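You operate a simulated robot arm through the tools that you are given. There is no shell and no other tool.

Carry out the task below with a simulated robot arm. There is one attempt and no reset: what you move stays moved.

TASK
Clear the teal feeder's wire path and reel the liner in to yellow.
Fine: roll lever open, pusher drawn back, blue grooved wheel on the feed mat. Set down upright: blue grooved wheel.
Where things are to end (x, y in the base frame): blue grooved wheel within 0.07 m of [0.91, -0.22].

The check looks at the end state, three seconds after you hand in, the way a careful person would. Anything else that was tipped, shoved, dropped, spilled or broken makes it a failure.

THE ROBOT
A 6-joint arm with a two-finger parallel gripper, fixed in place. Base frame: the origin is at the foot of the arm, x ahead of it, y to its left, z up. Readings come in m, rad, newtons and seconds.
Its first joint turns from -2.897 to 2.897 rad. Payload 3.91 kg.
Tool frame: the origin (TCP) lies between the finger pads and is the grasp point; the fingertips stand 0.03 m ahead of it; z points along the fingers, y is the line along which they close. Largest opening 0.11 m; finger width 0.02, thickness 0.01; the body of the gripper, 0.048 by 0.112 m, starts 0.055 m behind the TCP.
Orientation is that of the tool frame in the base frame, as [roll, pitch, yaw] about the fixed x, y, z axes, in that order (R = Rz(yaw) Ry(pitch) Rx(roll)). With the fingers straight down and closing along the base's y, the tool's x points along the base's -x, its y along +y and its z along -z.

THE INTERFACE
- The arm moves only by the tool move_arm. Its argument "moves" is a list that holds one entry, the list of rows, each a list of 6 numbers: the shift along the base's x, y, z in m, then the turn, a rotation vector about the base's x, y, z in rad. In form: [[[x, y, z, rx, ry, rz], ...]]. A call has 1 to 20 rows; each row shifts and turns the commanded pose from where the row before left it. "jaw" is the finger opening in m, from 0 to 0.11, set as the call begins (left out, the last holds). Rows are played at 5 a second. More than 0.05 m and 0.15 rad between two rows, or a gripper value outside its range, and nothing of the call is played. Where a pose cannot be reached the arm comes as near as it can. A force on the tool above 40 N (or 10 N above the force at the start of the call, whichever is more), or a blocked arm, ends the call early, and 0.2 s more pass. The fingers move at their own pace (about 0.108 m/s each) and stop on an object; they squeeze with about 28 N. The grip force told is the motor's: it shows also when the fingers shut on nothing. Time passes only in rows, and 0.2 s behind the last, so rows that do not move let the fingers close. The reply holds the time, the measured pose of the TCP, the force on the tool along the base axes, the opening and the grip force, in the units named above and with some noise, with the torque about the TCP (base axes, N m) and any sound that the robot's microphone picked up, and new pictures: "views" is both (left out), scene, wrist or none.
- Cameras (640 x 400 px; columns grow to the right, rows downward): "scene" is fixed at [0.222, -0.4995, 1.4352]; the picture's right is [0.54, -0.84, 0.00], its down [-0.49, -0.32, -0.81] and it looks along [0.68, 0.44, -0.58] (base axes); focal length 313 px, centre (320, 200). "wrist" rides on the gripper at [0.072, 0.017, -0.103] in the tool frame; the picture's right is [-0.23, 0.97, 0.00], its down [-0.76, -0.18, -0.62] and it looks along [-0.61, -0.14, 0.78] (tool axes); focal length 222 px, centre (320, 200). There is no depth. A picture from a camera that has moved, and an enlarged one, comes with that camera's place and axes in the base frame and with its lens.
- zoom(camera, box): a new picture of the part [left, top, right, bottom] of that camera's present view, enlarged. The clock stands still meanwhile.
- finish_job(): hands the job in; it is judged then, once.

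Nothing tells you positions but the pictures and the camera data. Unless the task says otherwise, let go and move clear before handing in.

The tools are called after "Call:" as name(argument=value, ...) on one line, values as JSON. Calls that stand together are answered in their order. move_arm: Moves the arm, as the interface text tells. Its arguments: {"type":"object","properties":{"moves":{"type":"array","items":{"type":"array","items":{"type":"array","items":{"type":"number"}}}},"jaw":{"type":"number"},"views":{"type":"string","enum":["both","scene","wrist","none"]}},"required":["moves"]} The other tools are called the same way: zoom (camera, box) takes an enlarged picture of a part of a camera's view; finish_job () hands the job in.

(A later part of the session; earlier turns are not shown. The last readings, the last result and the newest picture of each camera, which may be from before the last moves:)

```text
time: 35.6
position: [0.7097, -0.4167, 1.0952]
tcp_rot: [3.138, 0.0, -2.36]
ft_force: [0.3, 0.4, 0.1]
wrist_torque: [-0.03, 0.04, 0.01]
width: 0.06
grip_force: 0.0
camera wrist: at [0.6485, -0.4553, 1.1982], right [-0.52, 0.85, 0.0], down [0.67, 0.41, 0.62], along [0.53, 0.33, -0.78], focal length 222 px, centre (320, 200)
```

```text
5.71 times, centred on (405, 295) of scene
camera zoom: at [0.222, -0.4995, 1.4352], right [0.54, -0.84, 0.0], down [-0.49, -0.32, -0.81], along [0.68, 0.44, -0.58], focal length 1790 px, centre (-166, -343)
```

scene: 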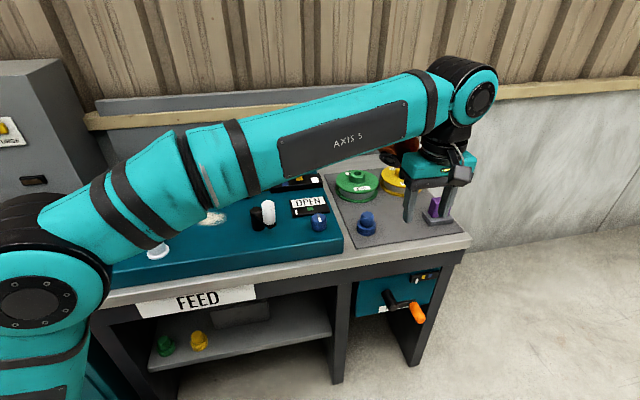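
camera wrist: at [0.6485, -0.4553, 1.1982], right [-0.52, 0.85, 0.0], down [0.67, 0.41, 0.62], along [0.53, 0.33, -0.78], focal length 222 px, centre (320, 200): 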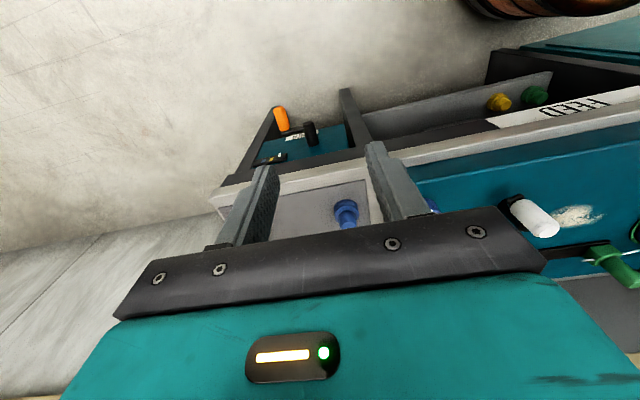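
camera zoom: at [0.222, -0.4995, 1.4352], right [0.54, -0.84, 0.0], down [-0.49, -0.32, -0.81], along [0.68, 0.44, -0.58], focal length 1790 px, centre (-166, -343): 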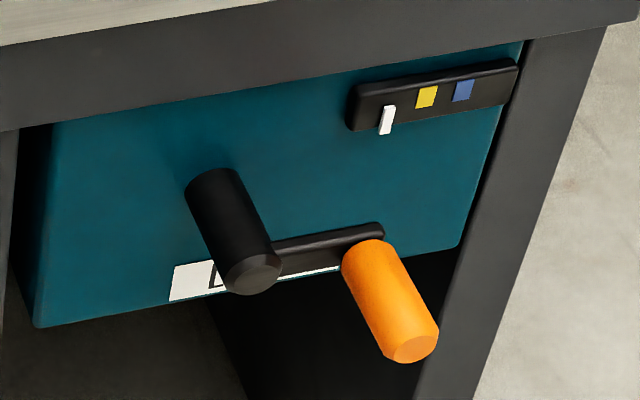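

I can see the crank panel from this position. I'll enlarge the label in the wrist view.

Call:
zoom(camera="wrist", box=[240, 90, 350, 170])

Call:
zoom(camera="wrist", box=[270, 110, 320, 150])

```text
5.00 times, centred on (295, 130) of wrist
camera zoom: at [0.6485, -0.4553, 1.1982], right [-0.52, 0.85, 0.0], down [0.67, 0.41, 0.62], along [0.53, 0.33, -0.78], focal length 1111 px, centre (445, 550)
```

zoom: 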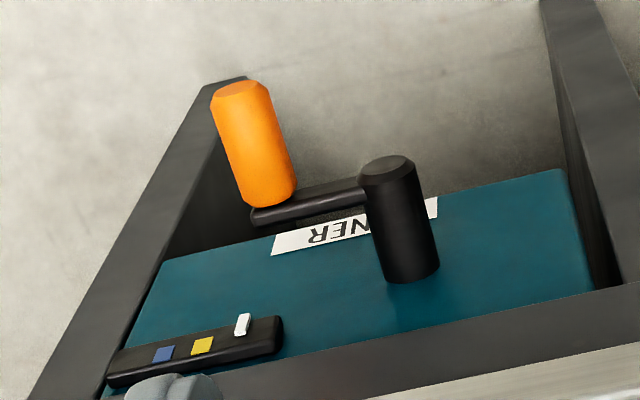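

```text
10.00 times, centred on (295, 130) of wrist
camera zoom: at [0.6485, -0.4553, 1.1982], right [-0.52, 0.85, 0.0], down [0.67, 0.41, 0.62], along [0.53, 0.33, -0.78], focal length 2221 px, centre (570, 900)
```

zoom: 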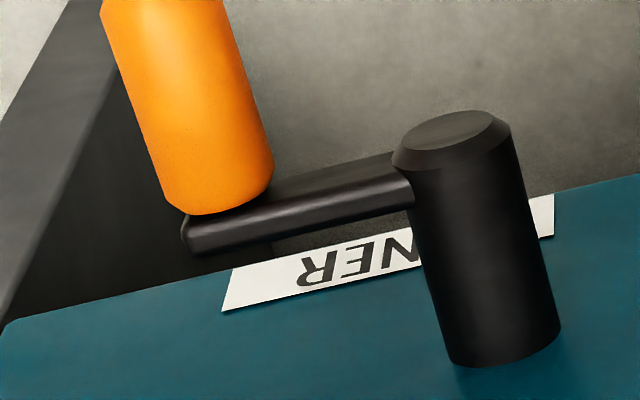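

The label reads LINER, so the orange crank is the one to use. I'll swing the tool toward horizontal in front of the panel for a closer look.

Call:
move_arm(moves=[[[0.0013, -0.0204, -0.0425, 0.101, -0.101, 0], [0.0013, -0.0204, -0.0425, 0.101, -0.101, 0], [0.0013, -0.0204, -0.0425, 0.101, -0.101, 0], [0.0013, -0.0204, -0.0425, 0.101, -0.101, 0], [0.0013, -0.0204, -0.0425, 0.101, -0.101, 0], [0.0013, -0.0204, -0.0425, 0.101, -0.101, 0], [0.0013, -0.0204, -0.0425, 0.101, -0.101, 0], [0.0013, -0.0204, -0.0425, 0.101, -0.101, 0]]])

```text
time: 37.4
position: [0.7237, -0.5798, 0.7546]
tcp_rot: [3.131, 1.146, -2.363]
ft_force: [-0.5, 0.2, 1.5]
wrist_torque: [-0.07, 0.13, -0.06]
width: 0.0599
grip_force: 0.1
camera wrist: at [0.6244, -0.6537, 0.7322], right [-0.62, 0.75, 0.21], down [-0.05, -0.31, 0.95], along [0.78, 0.58, 0.23], focal length 222 px, centre (320, 200)
```

scene: 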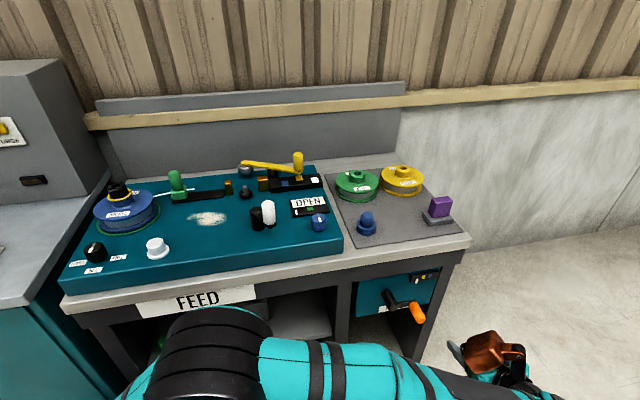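
wrist: 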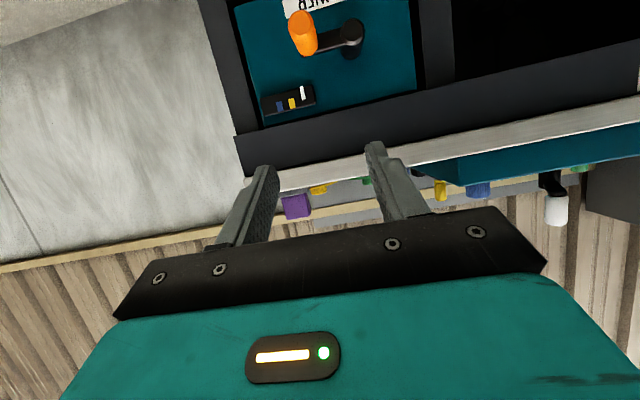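

The tool is now in front of the panel, with the wrist view upside down. I'll enlarge the crank and indicator.

Call:
zoom(camera="wrist", box=[240, 0, 400, 110])

Call:
zoom(camera="scene", box=[365, 260, 445, 330])

Call:
zoom(camera="scene", box=[200, 140, 420, 260])

```text
3.64 times, centred on (320, 55) of wrist
camera zoom: at [0.6244, -0.6537, 0.7322], right [-0.62, 0.75, 0.21], down [-0.05, -0.31, 0.95], along [0.78, 0.58, 0.23], focal length 808 px, centre (320, 727)
```

zoom: 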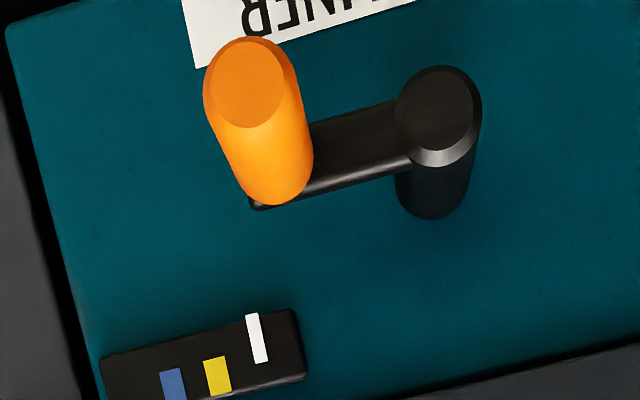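

```text
5.71 times, centred on (405, 295) of scene
camera zoom: at [0.222, -0.4995, 1.4352], right [0.54, -0.84, 0.0], down [-0.49, -0.32, -0.81], along [0.68, 0.44, -0.58], focal length 1790 px, centre (-166, -343)
```

zoom: 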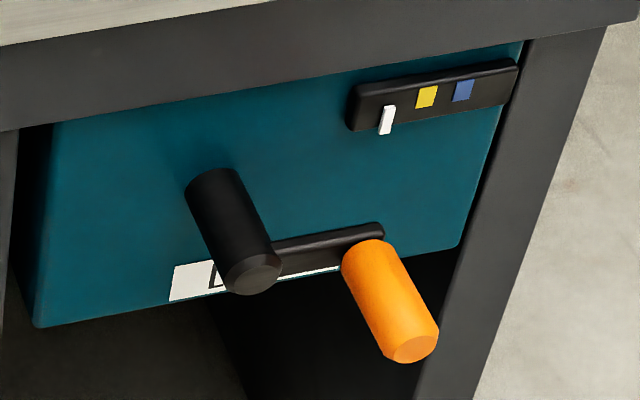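

```text
2.91 times, centred on (310, 200) of scene
camera zoom: at [0.222, -0.4995, 1.4352], right [0.54, -0.84, 0.0], down [-0.49, -0.32, -0.81], along [0.68, 0.44, -0.58], focal length 912 px, centre (349, 200)
```

zoom: 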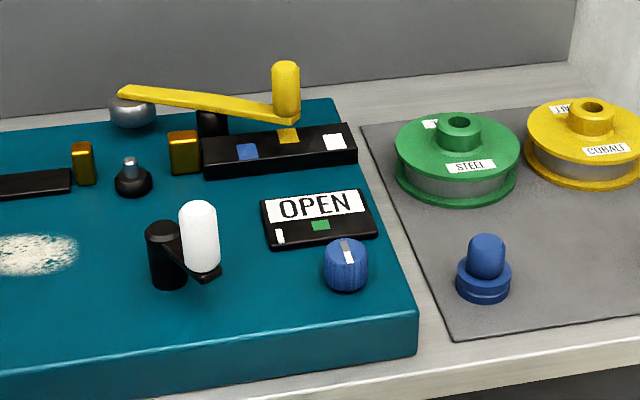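

The crank handle tip is at about (0.860, -0.455, 0.585) and the hub at (0.857, -0.366, 0.585), giving a radius of about 0.066. I'll level the tool to point straight at the panel and drop to handle height.

Call:
move_arm(moves=[[[0.0012, -0.0018, -0.0424, 0.1, -0.1, 0], [0.0012, -0.0018, -0.0424, 0.1, -0.1, 0], [0.0012, -0.0018, -0.0424, 0.1, -0.1, 0], [0.0012, -0.0018, -0.0424, 0, 0, 0]]])

Call:
zoom(camera="wrist", box=[240, 40, 400, 140])

```text
time: 38.4
position: [0.7237, -0.5871, 0.5834]
tcp_rot: [1.531, 1.568, 2.318]
ft_force: [0.6, -0.4, 1.2]
wrist_torque: [-0.02, 0.07, 0.0]
width: 0.0602
grip_force: 0.0
camera wrist: at [0.6402, -0.648, 0.5117], right [-0.69, 0.69, 0.23], down [-0.31, -0.57, 0.76], along [0.65, 0.45, 0.61], focal length 222 px, centre (320, 200)
```

scene: 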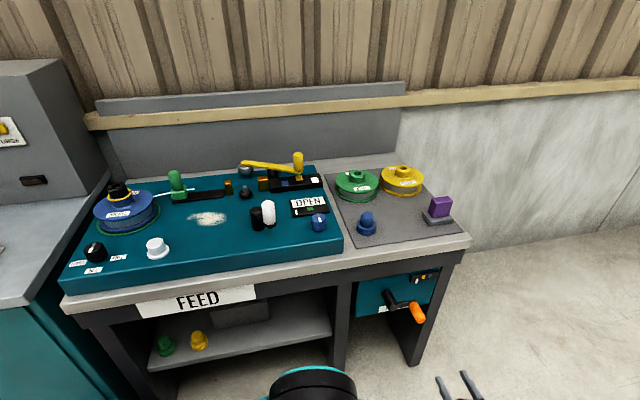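
wrist: 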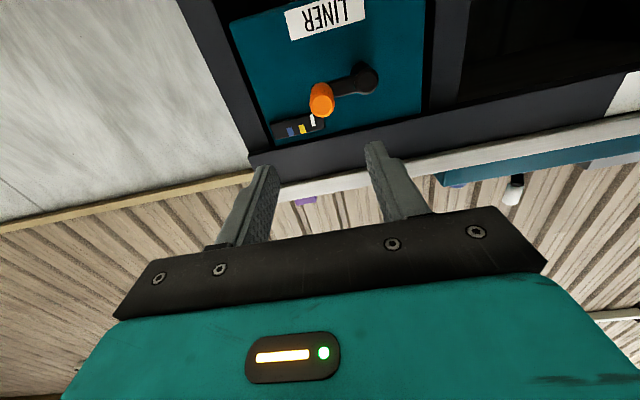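

```text
4.00 times, centred on (320, 90) of wrist
camera zoom: at [0.6402, -0.648, 0.5117], right [-0.69, 0.69, 0.23], down [-0.31, -0.57, 0.76], along [0.65, 0.45, 0.61], focal length 888 px, centre (320, 640)
```

zoom: 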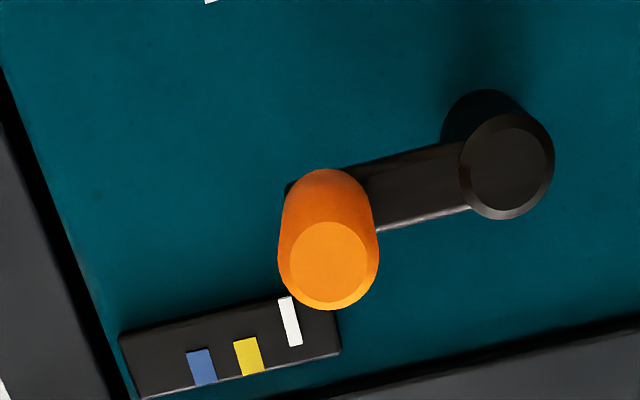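

The tool is level and lined up with the handle. I'll advance toward it along the handle's axis with the jaw at 0.06.

Call:
move_arm(moves=[[[0.029, 0.028, 0.002, 0, 0, 0], [0.029, 0.028, 0.002, 0, 0, 0], [0.029, 0.028, 0.001, 0, 0, 0]]])

Call:
zoom(camera="wrist", box=[240, 60, 400, 180])

Call:
zoom(camera="scene", box=[365, 260, 477, 345])

```text
time: 39.2
position: [0.8082, -0.5072, 0.5865]
tcp_rot: [1.744, 1.563, 2.531]
ft_force: [-0.3, -0.4, 1.2]
wrist_torque: [-0.04, -0.04, 0.02]
width: 0.0599
grip_force: 0.1
camera wrist: at [0.726, -0.5669, 0.5152], right [-0.69, 0.69, 0.23], down [-0.31, -0.57, 0.76], along [0.66, 0.45, 0.61], focal length 222 px, centre (320, 200)
```

scene: 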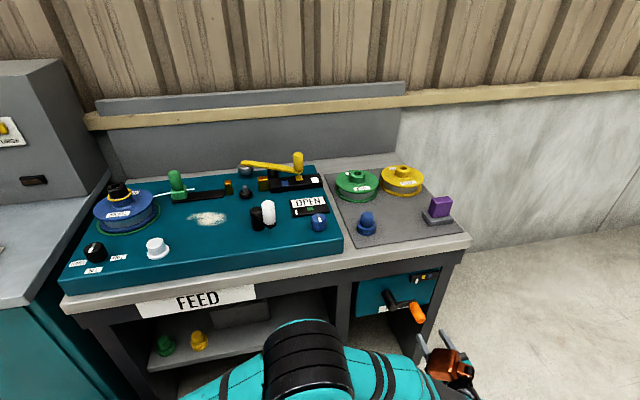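
wrist: 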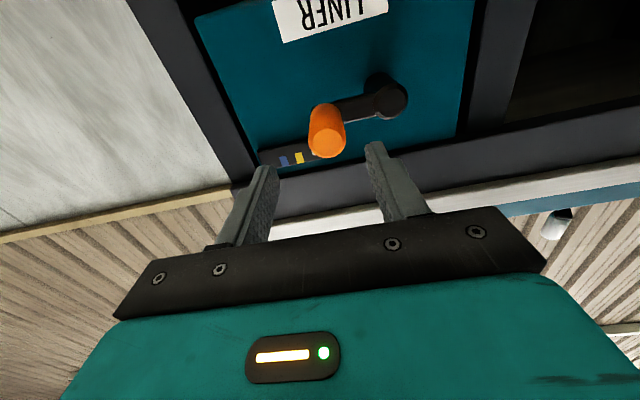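

```text
3.33 times, centred on (320, 120) of wrist
camera zoom: at [0.726, -0.5669, 0.5152], right [-0.69, 0.69, 0.23], down [-0.31, -0.57, 0.76], along [0.66, 0.45, 0.61], focal length 740 px, centre (320, 467)
```

zoom: 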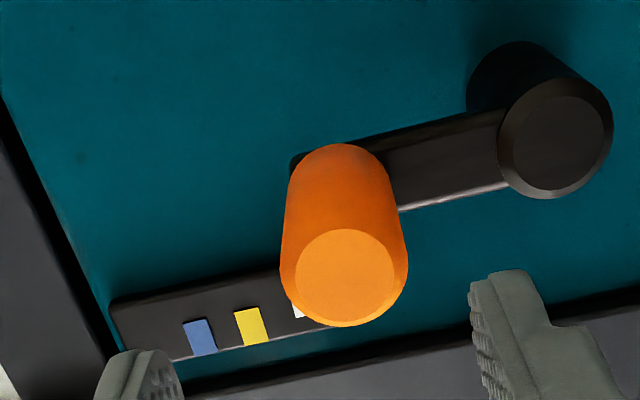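

```text
4.71 times, centred on (421, 302) of scene
camera zoom: at [0.222, -0.4995, 1.4352], right [0.54, -0.84, 0.0], down [-0.49, -0.32, -0.81], along [0.68, 0.44, -0.58], focal length 1474 px, centre (-155, -282)
```

zoom: 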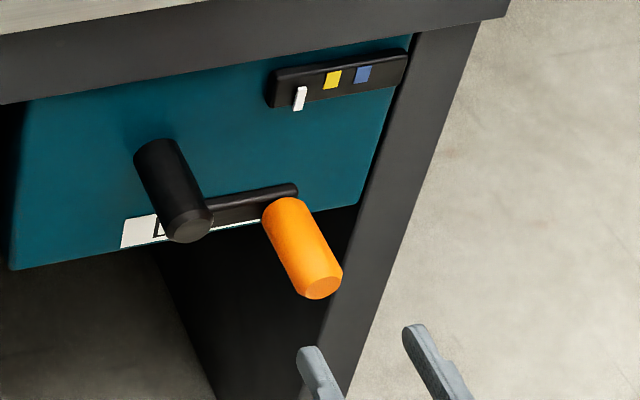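

The handle axis is about 4 mm left and 5 mm above the tool centre. I'll correct that and advance so the fingertips pass on either side of it.

Call:
move_arm(moves=[[[-0.0028, 0.0028, 0.005, 0, 0, 0], [0.018, 0.018, 0, 0, 0, 0], [0.018, 0.018, 0, 0, 0, 0]]])

Call:
zoom(camera="wrist", box=[240, 80, 400, 200])

Call:
zoom(camera="scene", box=[365, 260, 477, 345])

```text
time: 40.0
position: [0.8434, -0.4672, 0.5914]
tcp_rot: [1.648, 1.566, 2.436]
ft_force: [0.3, 0.1, 0.5]
wrist_torque: [-0.04, -0.02, 0.03]
width: 0.0601
grip_force: 0.0
camera wrist: at [0.7614, -0.5275, 0.5191], right [-0.69, 0.69, 0.23], down [-0.31, -0.57, 0.76], along [0.66, 0.45, 0.61], focal length 222 px, centre (320, 200)
```

scene: 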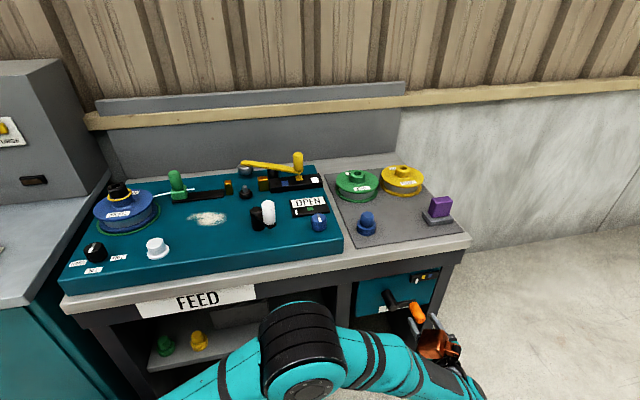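
wrist: 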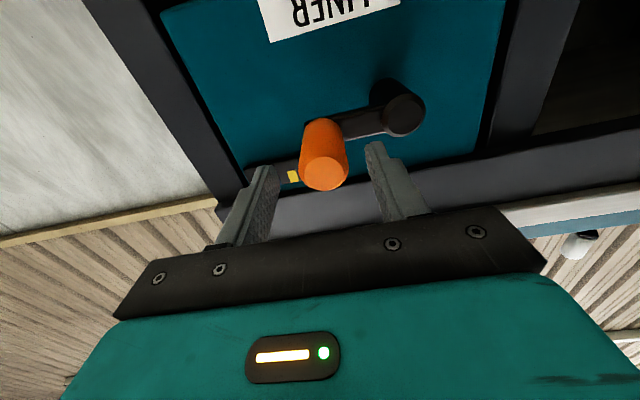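

```text
3.33 times, centred on (320, 140) of wrist
camera zoom: at [0.7614, -0.5275, 0.5191], right [-0.69, 0.69, 0.23], down [-0.31, -0.57, 0.76], along [0.66, 0.45, 0.61], focal length 740 px, centre (320, 400)
```

zoom: 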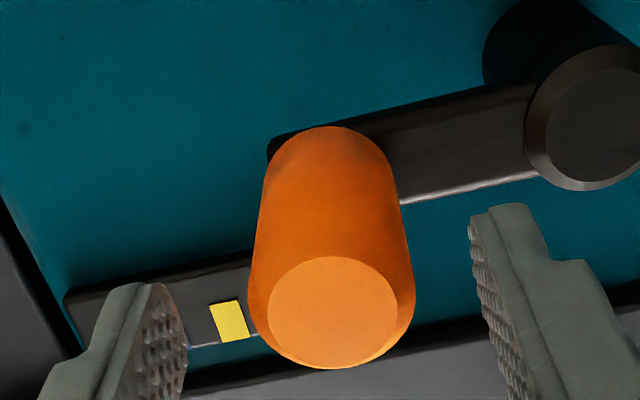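

```text
4.71 times, centred on (421, 302) of scene
camera zoom: at [0.222, -0.4995, 1.4352], right [0.54, -0.84, 0.0], down [-0.49, -0.32, -0.81], along [0.68, 0.44, -0.58], focal length 1474 px, centre (-155, -282)
```

zoom: 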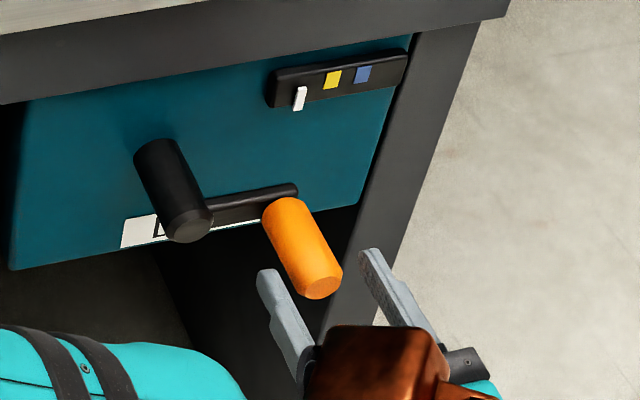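

The fingers line up around the handle. I'll advance the last 4 cm and close on it.

Call:
move_arm(moves=[[[0.0116, 0.0144, 0.0015, 0, 0, 0], [0.013, 0.013, 0, 0, 0, 0]]], views="none")

Call:
move_arm(moves=[[[0, 0, 0, 0, 0, 0], [0, 0, 0, 0, 0, 0], [0, 0, 0, 0, 0, 0]]], jaw=0.0)

Call:
zoom(camera="scene", box=[365, 260, 477, 345])

```text
time: 40.6
position: [0.871, -0.4396, 0.5919]
tcp_rot: [1.695, 1.563, 2.483]
ft_force: [-0.4, -0.1, 0.0]
wrist_torque: [0.0, -0.03, 0.02]
width: 0.0602
grip_force: 0.1
```

```text
time: 41.4
position: [0.8692, -0.4381, 0.5927]
tcp_rot: [1.724, 1.564, 2.513]
ft_force: [-25.2, 13.8, -2.8]
wrist_torque: [0.07, 0.05, -1.52]
width: 0.0317
grip_force: 44.8
camera wrist: at [0.7861, -0.4995, 0.5203], right [-0.69, 0.69, 0.23], down [-0.31, -0.57, 0.76], along [0.65, 0.45, 0.61], focal length 222 px, centre (320, 200)
```

scene: 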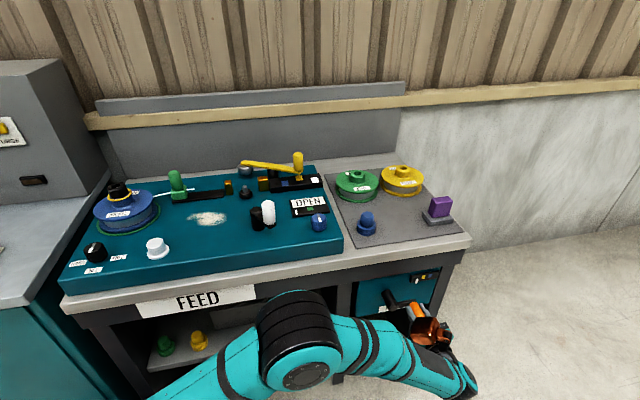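
wrist: 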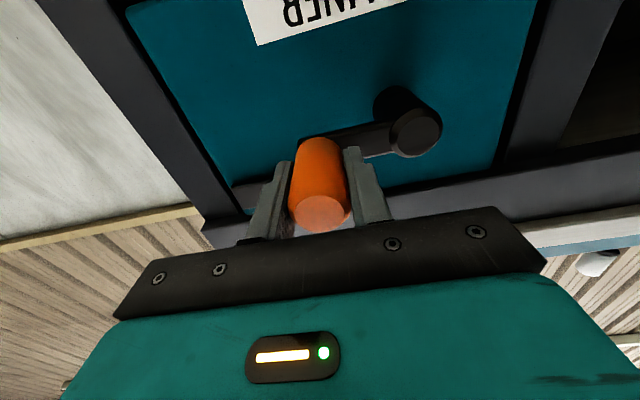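

```text
4.71 times, centred on (421, 302) of scene
camera zoom: at [0.222, -0.4995, 1.4352], right [0.54, -0.84, 0.0], down [-0.49, -0.32, -0.81], along [0.68, 0.44, -0.58], focal length 1474 px, centre (-155, -282)
```

zoom: 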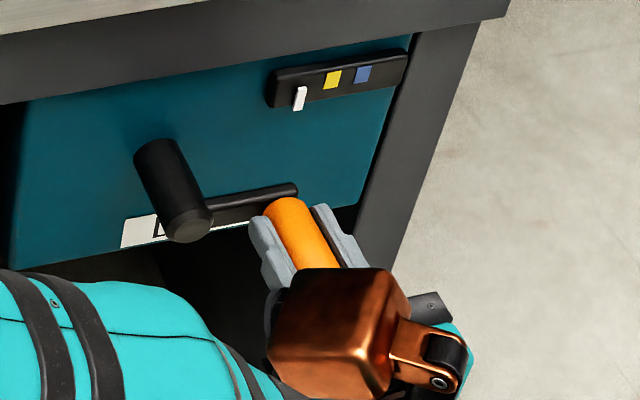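

The handle is gripped, with a slight side load I'll relieve. First I'll test a small clockwise turn (handle going down) and watch the white liner pointer.

Call:
move_arm(moves=[[[-0.0014, 0.0014, 0, 0, 0, 0], [-0.0005, 0.0005, -0.0091, 0.099, 0.099, 0], [-0.0013, 0.0013, -0.0089, 0.099, 0.099, 0]]])

Call:
zoom(camera="scene", box=[395, 255, 451, 290])

Call:
zoom(camera="scene", box=[226, 140, 338, 210])

```text
time: 42.2
position: [0.8684, -0.4373, 0.5746]
tcp_rot: [1.574, 1.282, 2.359]
ft_force: [37.4, -15.0, -7.5]
wrist_torque: [0.61, -0.71, -1.0]
width: 0.0319
grip_force: 44.7
camera wrist: at [0.7707, -0.4841, 0.5101], right [-0.61, 0.61, 0.49], down [-0.17, -0.71, 0.68], along [0.77, 0.34, 0.54], focal length 222 px, centre (320, 200)
```

scene: 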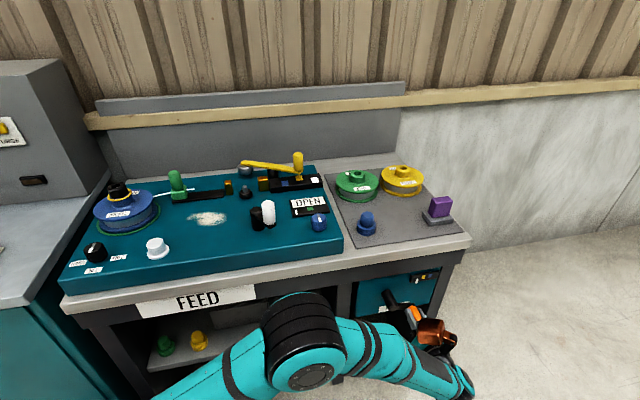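
wrist: 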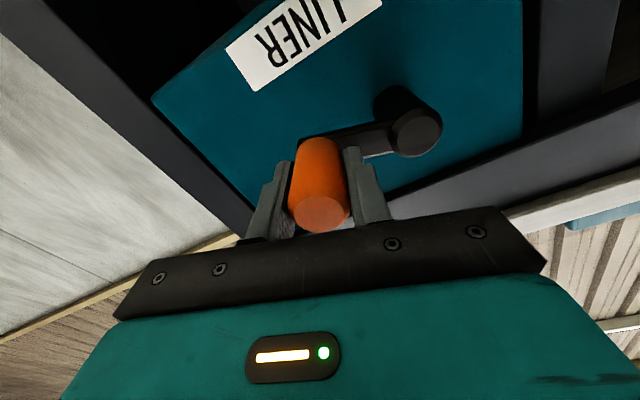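

```text
11.43 times, centred on (423, 272) of scene
camera zoom: at [0.222, -0.4995, 1.4352], right [0.54, -0.84, 0.0], down [-0.49, -0.32, -0.81], along [0.68, 0.44, -0.58], focal length 3581 px, centre (-857, -629)
```

zoom: 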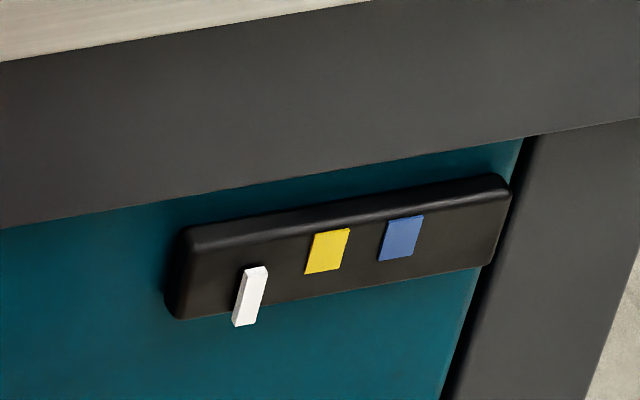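

```text
5.71 times, centred on (282, 175) of scene
camera zoom: at [0.222, -0.4995, 1.4352], right [0.54, -0.84, 0.0], down [-0.49, -0.32, -0.81], along [0.68, 0.44, -0.58], focal length 1790 px, centre (537, 343)
```

zoom: 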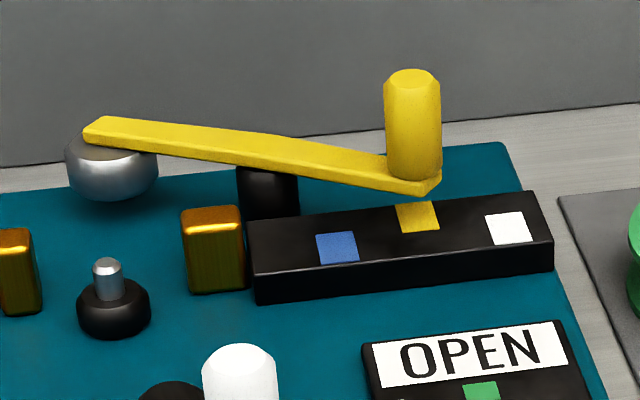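

The crank turned with little resistance, but the pointer has hardly moved yet. The side load suggests the hub is slightly lower than I assumed. I'll correct the arc and keep turning the same way a bit further to see the pointer's direction.

Call:
move_arm(moves=[[[0.0026, -0.0012, 0, 0, 0, 0], [-0.0013, 0.0013, -0.0089, 0.099, 0.099, 0], [-0.0022, 0.0022, -0.0085, 0.099, 0.099, 0]]], views="none")

Call:
zoom(camera="scene", box=[395, 255, 451, 290])

```text
time: 43.0
position: [0.8643, -0.4334, 0.5606]
tcp_rot: [1.567, 1.005, 2.357]
ft_force: [-20.3, 10.3, 14.2]
wrist_torque: [-0.85, 0.94, -1.0]
width: 0.0317
grip_force: 44.9
```

```text
11.43 times, centred on (423, 272) of scene
camera zoom: at [0.222, -0.4995, 1.4352], right [0.54, -0.84, 0.0], down [-0.49, -0.32, -0.81], along [0.68, 0.44, -0.58], focal length 3581 px, centre (-857, -629)
```

zoom: 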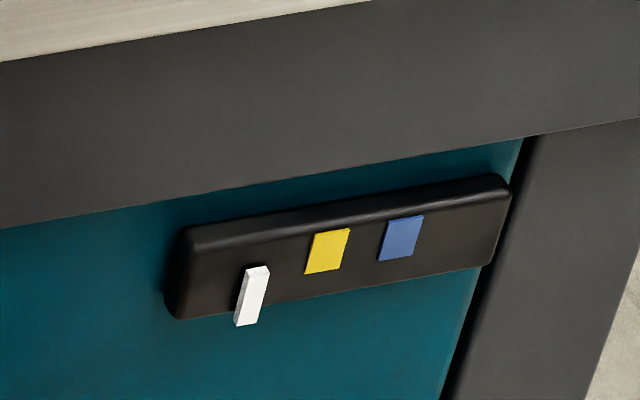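

The pointer is creeping right toward yellow, so clockwise is the right direction. Roughly 10 rad may be needed in all. I'll continue with small corrections to the arc.

Call:
move_arm(moves=[[[-0.00095, 0.00095, 0.0007, 0, 0, 0], [-0.0031, 0.0031, -0.0074, 0.099, 0.099, 0], [-0.0038, 0.0038, -0.0068, 0.099, 0.099, 0], [-0.0044, 0.0044, -0.0059, 0.099, 0.099, 0]]], views="wrist")

Call:
zoom(camera="scene", box=[395, 255, 451, 290])

```text
time: 44.0
position: [0.8544, -0.4228, 0.5402]
tcp_rot: [1.567, 0.584, 2.357]
ft_force: [-23.5, -5.0, 22.8]
wrist_torque: [-0.9, 0.99, -0.55]
width: 0.032
grip_force: 45.1
camera wrist: at [0.7328, -0.4461, 0.5145], right [-0.25, 0.24, 0.94], down [0.08, -0.96, 0.27], along [0.97, 0.14, 0.22], focal length 222 px, centre (320, 200)
```

wrist: 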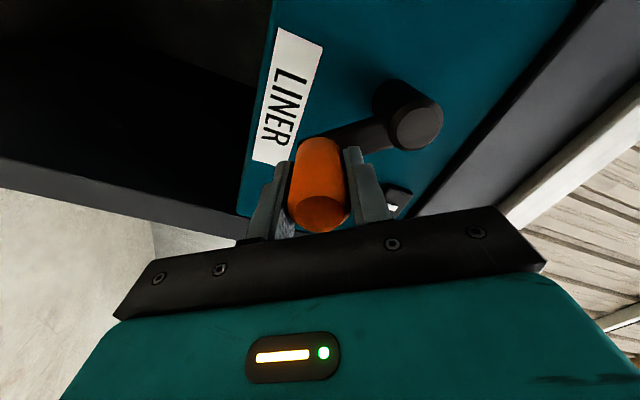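

```text
11.43 times, centred on (423, 272) of scene
camera zoom: at [0.222, -0.4995, 1.4352], right [0.54, -0.84, 0.0], down [-0.49, -0.32, -0.81], along [0.68, 0.44, -0.58], focal length 3581 px, centre (-857, -629)
```

zoom: 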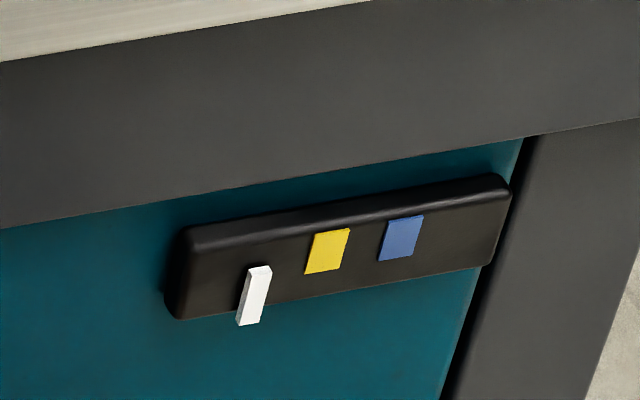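

The pointer moves right about 7 zoomed pixels per radian, so about 9–10 rad remain to yellow. The fitted radius is 0.060 about a hub at z 0.586, so I'll continue with that.

Call:
move_arm(moves=[[[-0.00185, -0.00015, 0.0015, 0, 0, 0], [-0.0048, 0.0048, -0.0049, 0.099, 0.099, 0], [-0.0053, 0.0053, -0.0039, 0.099, 0.099, 0], [-0.0056, 0.0056, -0.0028, 0.099, 0.099, 0], [-0.0058, 0.0058, -0.0017, 0.099, 0.099, 0]]], views="wrist")

Call:
zoom(camera="scene", box=[395, 255, 451, 290])

```text
time: 45.2
position: [0.8315, -0.3997, 0.5248]
tcp_rot: [1.569, 0.02, 2.358]
ft_force: [-2.2, -10.6, -32.7]
wrist_torque: [-0.81, 0.73, -0.68]
width: 0.0315
grip_force: 45.1
camera wrist: at [0.7077, -0.4211, 0.5412], right [0.15, -0.15, 0.98], down [0.1, -0.98, -0.16], along [0.98, 0.12, -0.13], focal length 222 px, centre (320, 200)
```

wrist: 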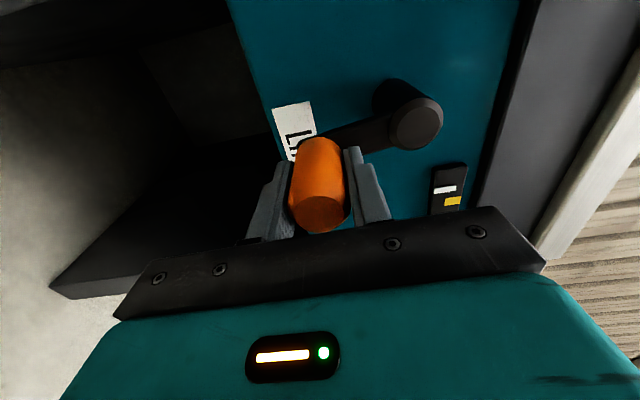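

```text
11.43 times, centred on (423, 272) of scene
camera zoom: at [0.222, -0.4995, 1.4352], right [0.54, -0.84, 0.0], down [-0.49, -0.32, -0.81], along [0.68, 0.44, -0.58], focal length 3581 px, centre (-857, -629)
```

zoom: 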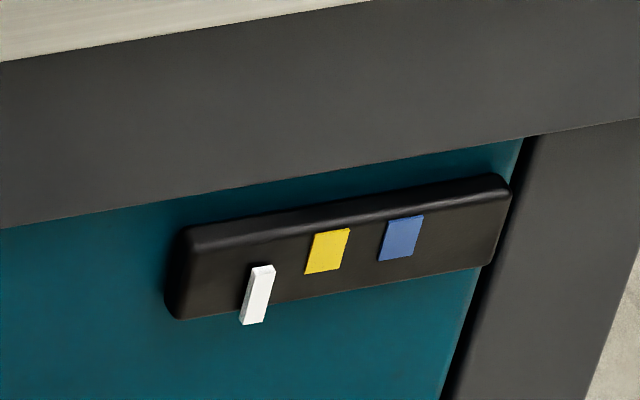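

It keeps turning well, with the pointer moving about 5–6 zoomed pixels per radian, so about two turns in total. I'll continue through the bottom of the circle.

Call:
move_arm(moves=[[[0.0, -0.0006, -0.0022, 0, 0, 0], [-0.0061, 0.0061, -0.0006, 0.099, 0.099, 0], [-0.0061, 0.0061, 0.0007, 0.099, 0.099, 0], [-0.006, 0.006, 0.0019, 0.099, 0.099, 0], [-0.0058, 0.0058, 0.003, 0.099, 0.099, 0]]], views="wrist")

Call:
zoom(camera="scene", box=[395, 255, 451, 290])

```text
time: 46.4
position: [0.8079, -0.3767, 0.5299]
tcp_rot: [1.569, -0.539, 2.36]
ft_force: [-7.9, 3.7, -23.5]
wrist_torque: [-0.64, 0.58, 0.36]
width: 0.0317
grip_force: 44.8
camera wrist: at [0.6977, -0.4111, 0.5809], right [0.49, -0.49, 0.72], down [-0.04, -0.84, -0.54], along [0.87, 0.24, -0.43], focal length 222 px, centre (320, 200)
```

wrist: 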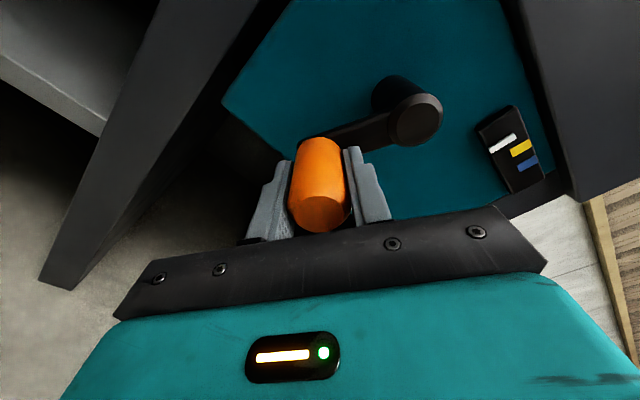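

```text
11.43 times, centred on (423, 272) of scene
camera zoom: at [0.222, -0.4995, 1.4352], right [0.54, -0.84, 0.0], down [-0.49, -0.32, -0.81], along [0.68, 0.44, -0.58], focal length 3581 px, centre (-857, -629)
```

zoom: 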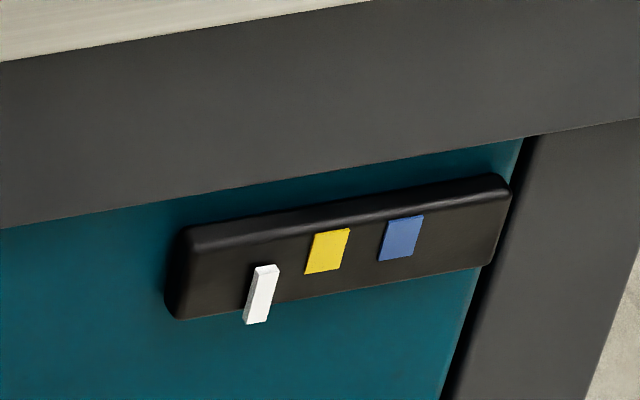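

The grip and arc are holding. I'll continue up the left side of the circle.

Call:
move_arm(moves=[[[-0.0005, 0.0005, -0.0016, 0, 0, 0], [-0.0055, 0.0055, 0.0042, 0.099, 0.099, 0], [-0.005, 0.005, 0.0052, 0.099, 0.099, 0], [-0.0045, 0.0045, 0.0062, 0.099, 0.099, 0], [-0.0038, 0.0038, 0.007, 0.099, 0.099, 0]]], views="wrist")

Call:
zoom(camera="scene", box=[395, 255, 451, 290])

```text
time: 47.4
position: [0.7935, -0.3619, 0.5423]
tcp_rot: [1.566, -0.924, 2.361]
ft_force: [21.2, 30.2, -2.0]
wrist_torque: [0.45, -0.43, -0.85]
width: 0.0316
grip_force: 44.6
stopped in row 4: the force on the tool passed its limit at 43 N (the readings are from after the stop); the commanded pose is now the measured one
camera wrist: at [0.6999, -0.4134, 0.6096], right [0.65, -0.65, 0.41], down [-0.21, -0.67, -0.72], along [0.73, 0.38, -0.57], focal length 222 px, centre (320, 200)
```

wrist: 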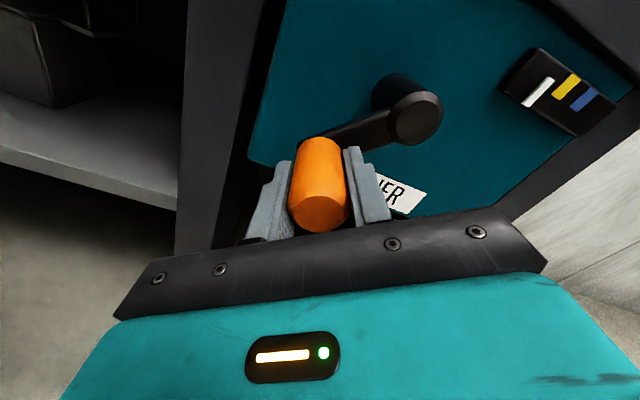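

```text
11.43 times, centred on (423, 272) of scene
camera zoom: at [0.222, -0.4995, 1.4352], right [0.54, -0.84, 0.0], down [-0.49, -0.32, -0.81], along [0.68, 0.44, -0.58], focal length 3581 px, centre (-857, -629)
```

zoom: 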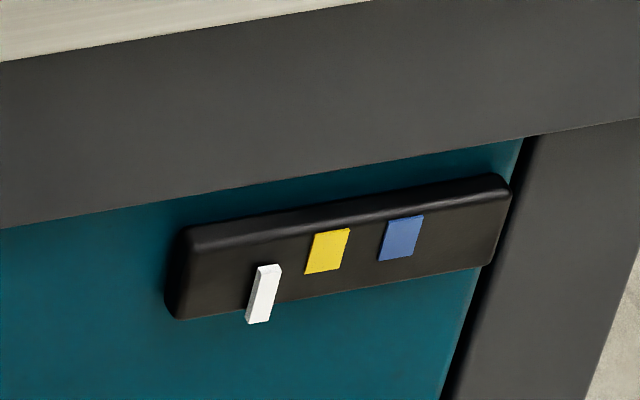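

The call stopped on force along the handle axis, and the wrist rotation seems near its limit after about 2.5 rad. I'll open the jaw, back off, turn the gripper back half a turn and re-grip.

Call:
move_arm(moves=[[[0, 0, 0, 0, 0, 0], [0, 0, 0, 0, 0, 0], [-0.02, -0.02, 0, 0, 0, 0], [-0.022, -0.022, 0, 0, 0, 0], [-0.022, -0.022, 0, 0, 0, 0]]], jaw=0.065)

Call:
zoom(camera="scene", box=[365, 255, 477, 340])

```text
time: 48.6
position: [0.7276, -0.4276, 0.5403]
tcp_rot: [1.566, -0.922, 2.358]
ft_force: [0.2, 0.3, 0.7]
wrist_torque: [0.0, -0.03, -0.04]
width: 0.0649
grip_force: 0.0
camera wrist: at [0.6339, -0.4793, 0.6089], right [0.65, -0.65, 0.41], down [-0.21, -0.66, -0.72], along [0.73, 0.37, -0.57], focal length 222 px, centre (320, 200)
```

scene: 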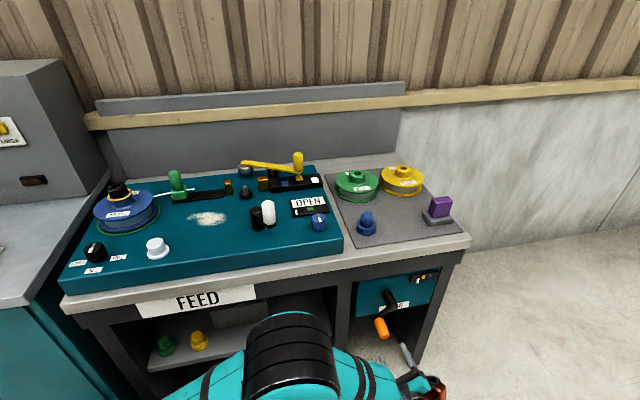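
wrist: 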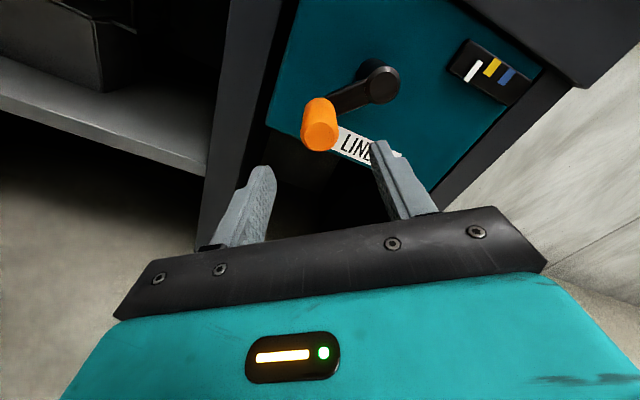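

```text
4.71 times, centred on (421, 298) of scene
camera zoom: at [0.222, -0.4995, 1.4352], right [0.54, -0.84, 0.0], down [-0.49, -0.32, -0.81], along [0.68, 0.44, -0.58], focal length 1474 px, centre (-155, -259)
```

zoom: 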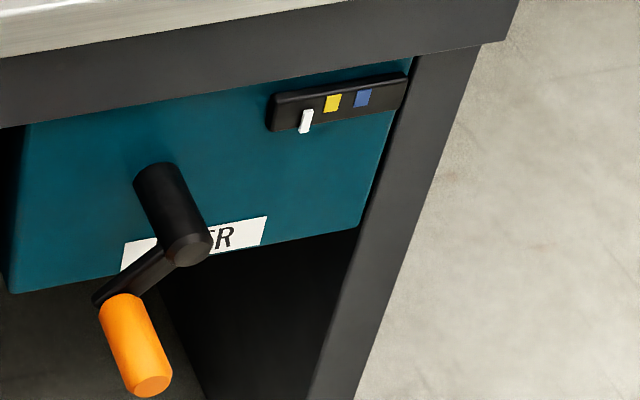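

The crank stays where I left it. I'll rotate the gripper back half a turn in place.

Call:
move_arm(moves=[[[0, 0, 0, -0.101, -0.101, 0], [0, 0, 0, -0.101, -0.101, 0], [0, 0, 0, -0.101, -0.101, 0], [0, 0, 0, -0.101, -0.101, 0], [0, 0, 0, -0.101, -0.101, 0], [0, 0, 0, -0.101, -0.101, 0], [0, 0, 0, -0.101, -0.101, 0], [0, 0, 0, -0.101, -0.101, 0], [0, 0, 0, -0.101, -0.101, 0], [0, 0, 0, -0.101, -0.101, 0], [0, 0, 0, -0.101, -0.101, 0], [0, 0, 0, -0.101, -0.101, 0], [0, 0, 0, -0.101, -0.101, 0], [0, 0, 0, -0.101, -0.101, 0], [0, 0, 0, -0.101, -0.101, 0], [0, 0, 0, -0.101, -0.101, 0], [0, 0, 0, -0.101, -0.101, 0], [0, 0, 0, -0.101, -0.101, 0]]])

```text
time: 52.4
position: [0.7267, -0.4285, 0.5425]
tcp_rot: [-1.582, 1.491, -0.796]
ft_force: [0.0, 1.4, -0.4]
wrist_torque: [-0.03, 0.03, -0.02]
width: 0.065
grip_force: 0.1
camera wrist: at [0.6487, -0.493, 0.4689], right [-0.7, 0.7, 0.15], down [-0.36, -0.52, 0.77], along [0.62, 0.49, 0.62], focal length 222 px, centre (320, 200)
```

scene: 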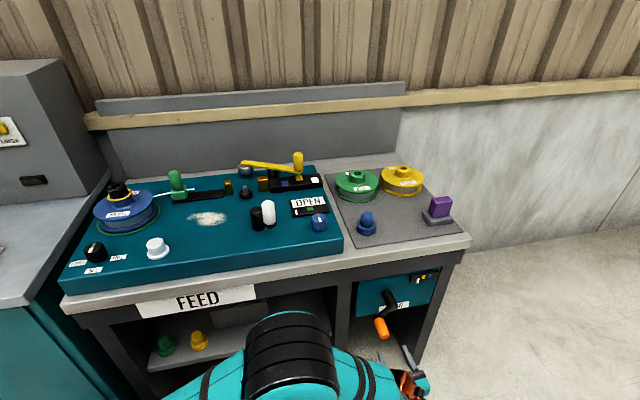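
wrist: 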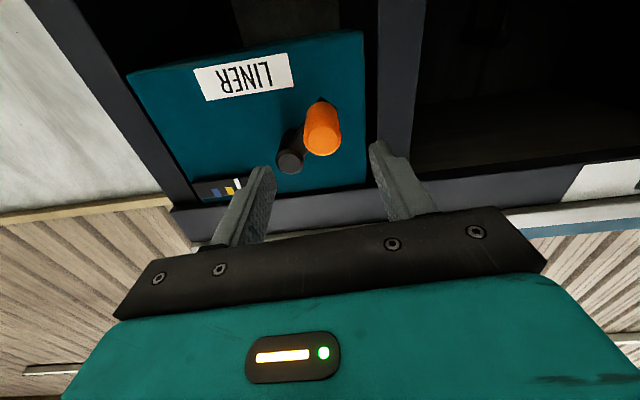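

The half-turn back went smoothly. I'll wind the wrist further counterclockwise to gain more turning range for the next grip.

Call:
move_arm(moves=[[[0, 0, 0, -0.101, -0.101, 0], [0, 0, 0, -0.101, -0.101, 0], [0, 0, 0, -0.101, -0.101, 0], [0, 0, 0, -0.101, -0.101, 0], [0, 0, 0, -0.101, -0.101, 0], [0, 0, 0, -0.101, -0.101, 0], [0, 0, 0, -0.101, -0.101, 0], [0, 0, 0, -0.101, -0.101, 0], [0, 0, 0, -0.101, -0.101, 0], [0, 0, 0, -0.101, -0.101, 0], [0, 0, 0, -0.101, -0.101, 0]]])

```text
time: 54.8
position: [0.7378, -0.4357, 0.5526]
tcp_rot: [-1.583, 1.172, -0.79]
ft_force: [-0.2, 0.1, -0.4]
wrist_torque: [0.02, -0.02, -0.01]
width: 0.0652
grip_force: 0.1
out of reach, approached as far as the arm can: row 3, 4, 5, 6, 7, 8, 9, 10, 11
camera wrist: at [0.6752, -0.5192, 0.4799], right [-0.7, 0.69, -0.17], down [-0.53, -0.35, 0.77], along [0.48, 0.63, 0.61], focal length 222 px, centre (320, 200)
```

scene: 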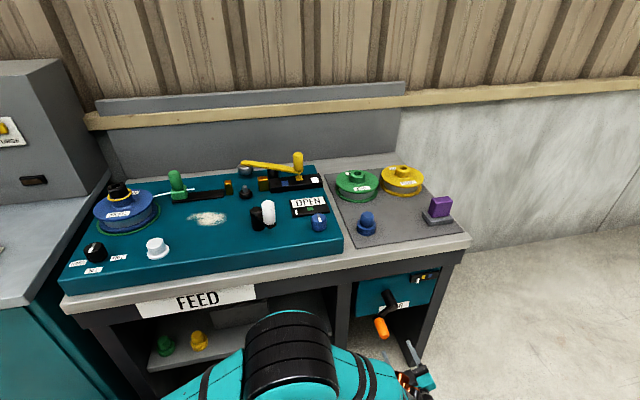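
wrist: 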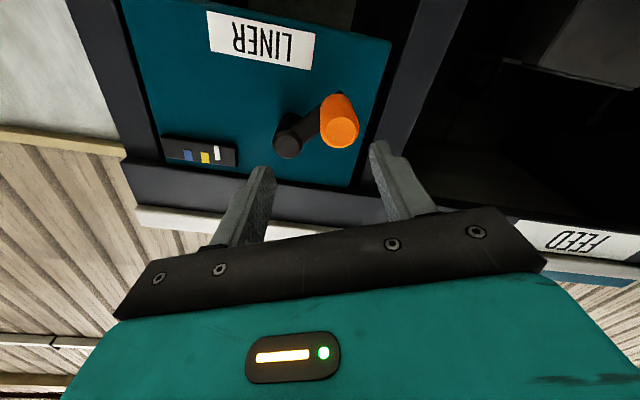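

The counterclockwise limit lies just past the starting orientation, so the clockwise range should be large. I'll undo the unreachable part and check the alignment with the handle.

Call:
move_arm(moves=[[[0, 0, 0, 0.101, 0.101, 0], [0, 0, 0, 0.101, 0.101, 0], [0, 0, 0, 0.101, 0.101, 0], [0, 0, 0, 0.101, 0.101, 0], [0, 0, 0, 0.101, 0.101, 0], [0, 0, 0, 0.101, 0.101, 0], [0, 0, 0, 0.101, 0.101, 0], [0, 0, 0, 0.101, 0.101, 0], [0, 0, 0, 0.101, 0.101, 0]]])

Call:
zoom(camera="wrist", box=[240, 80, 400, 200])

```text
time: 56.8
position: [0.7368, -0.4363, 0.553]
tcp_rot: [1.564, 0.681, 2.359]
ft_force: [0.1, -1.0, 0.3]
wrist_torque: [0.0, 0.01, 0.0]
width: 0.0652
grip_force: 0.2
camera wrist: at [0.6182, -0.4636, 0.5203], right [-0.31, 0.31, 0.9], down [0.06, -0.94, 0.34], along [0.95, 0.16, 0.28], focal length 222 px, centre (320, 200)
```

scene: 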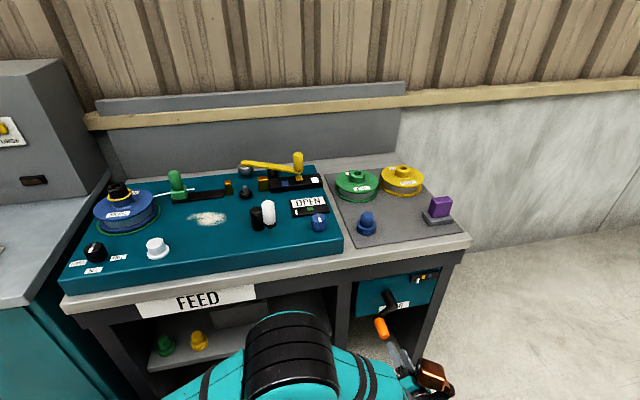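
wrist: 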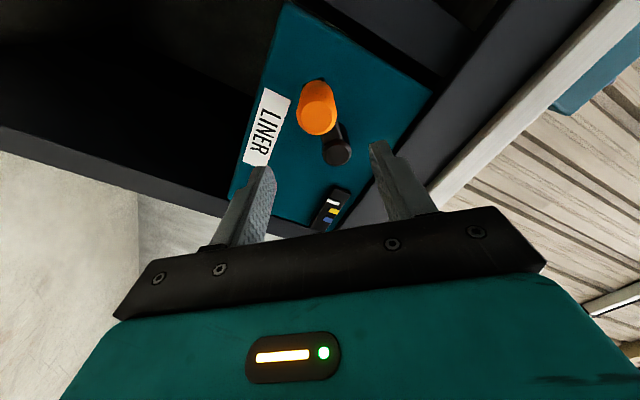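

```text
3.33 times, centred on (320, 140) of wrist
camera zoom: at [0.6182, -0.4636, 0.5203], right [-0.31, 0.31, 0.9], down [0.06, -0.94, 0.34], along [0.95, 0.16, 0.28], focal length 740 px, centre (320, 400)
```

zoom: 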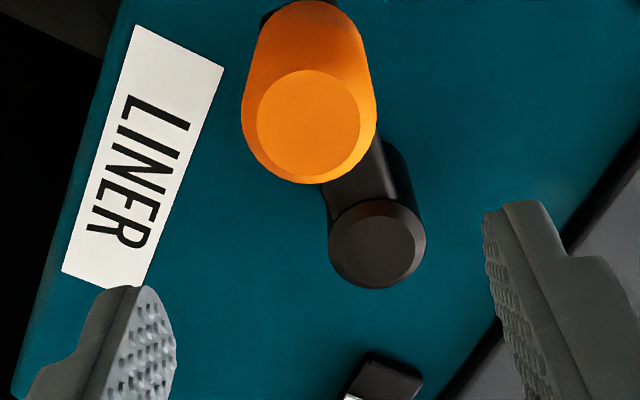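

The handle is now at machine-right 0.817, z 0.543. I'll rotate back about 1 rad (staying inside the limit) and line up with it.

Call:
move_arm(moves=[[[-0.003, 0.003, -0.0035, -0.101, -0.101, 0], [-0.003, 0.003, -0.0035, -0.101, -0.101, 0], [-0.003, 0.003, -0.003, -0.101, -0.101, 0], [0, 0, 0, -0.101, -0.101, 0], [0, 0, 0, -0.101, -0.101, 0], [0, 0, 0, -0.101, -0.101, 0], [0, 0, 0, -0.101, -0.101, 0]]])

Call:
zoom(camera="wrist", box=[240, 80, 400, 200])

```text
time: 58.4
position: [0.7273, -0.4289, 0.5429]
tcp_rot: [-1.593, 1.455, -0.802]
ft_force: [-0.3, -0.7, -0.7]
wrist_torque: [-0.01, 0.0, 0.0]
width: 0.065
grip_force: 0.0
camera wrist: at [0.6507, -0.4962, 0.469], right [-0.71, 0.7, 0.11], down [-0.37, -0.5, 0.78], along [0.6, 0.51, 0.62], focal length 222 px, centre (320, 200)
```

scene: 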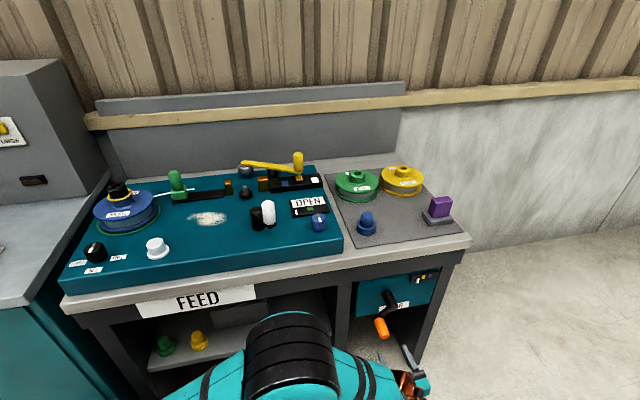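
wrist: 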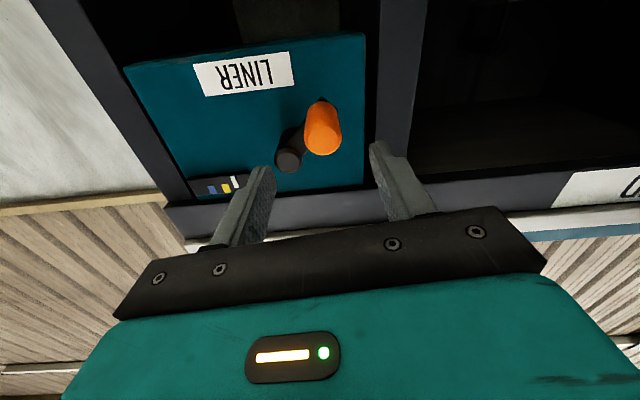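

```text
3.33 times, centred on (320, 140) of wrist
camera zoom: at [0.6507, -0.4962, 0.469], right [-0.71, 0.7, 0.11], down [-0.37, -0.5, 0.78], along [0.6, 0.51, 0.62], focal length 740 px, centre (320, 400)
```

zoom: 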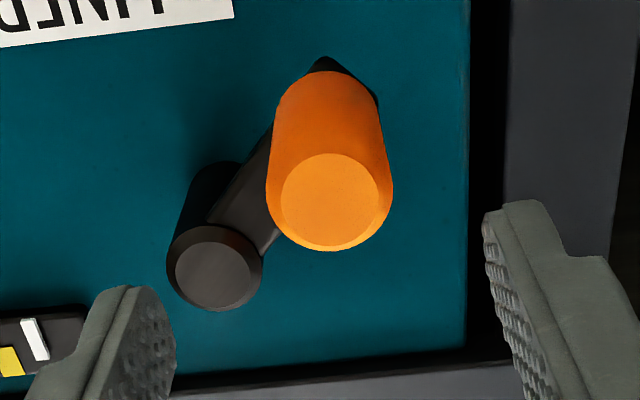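

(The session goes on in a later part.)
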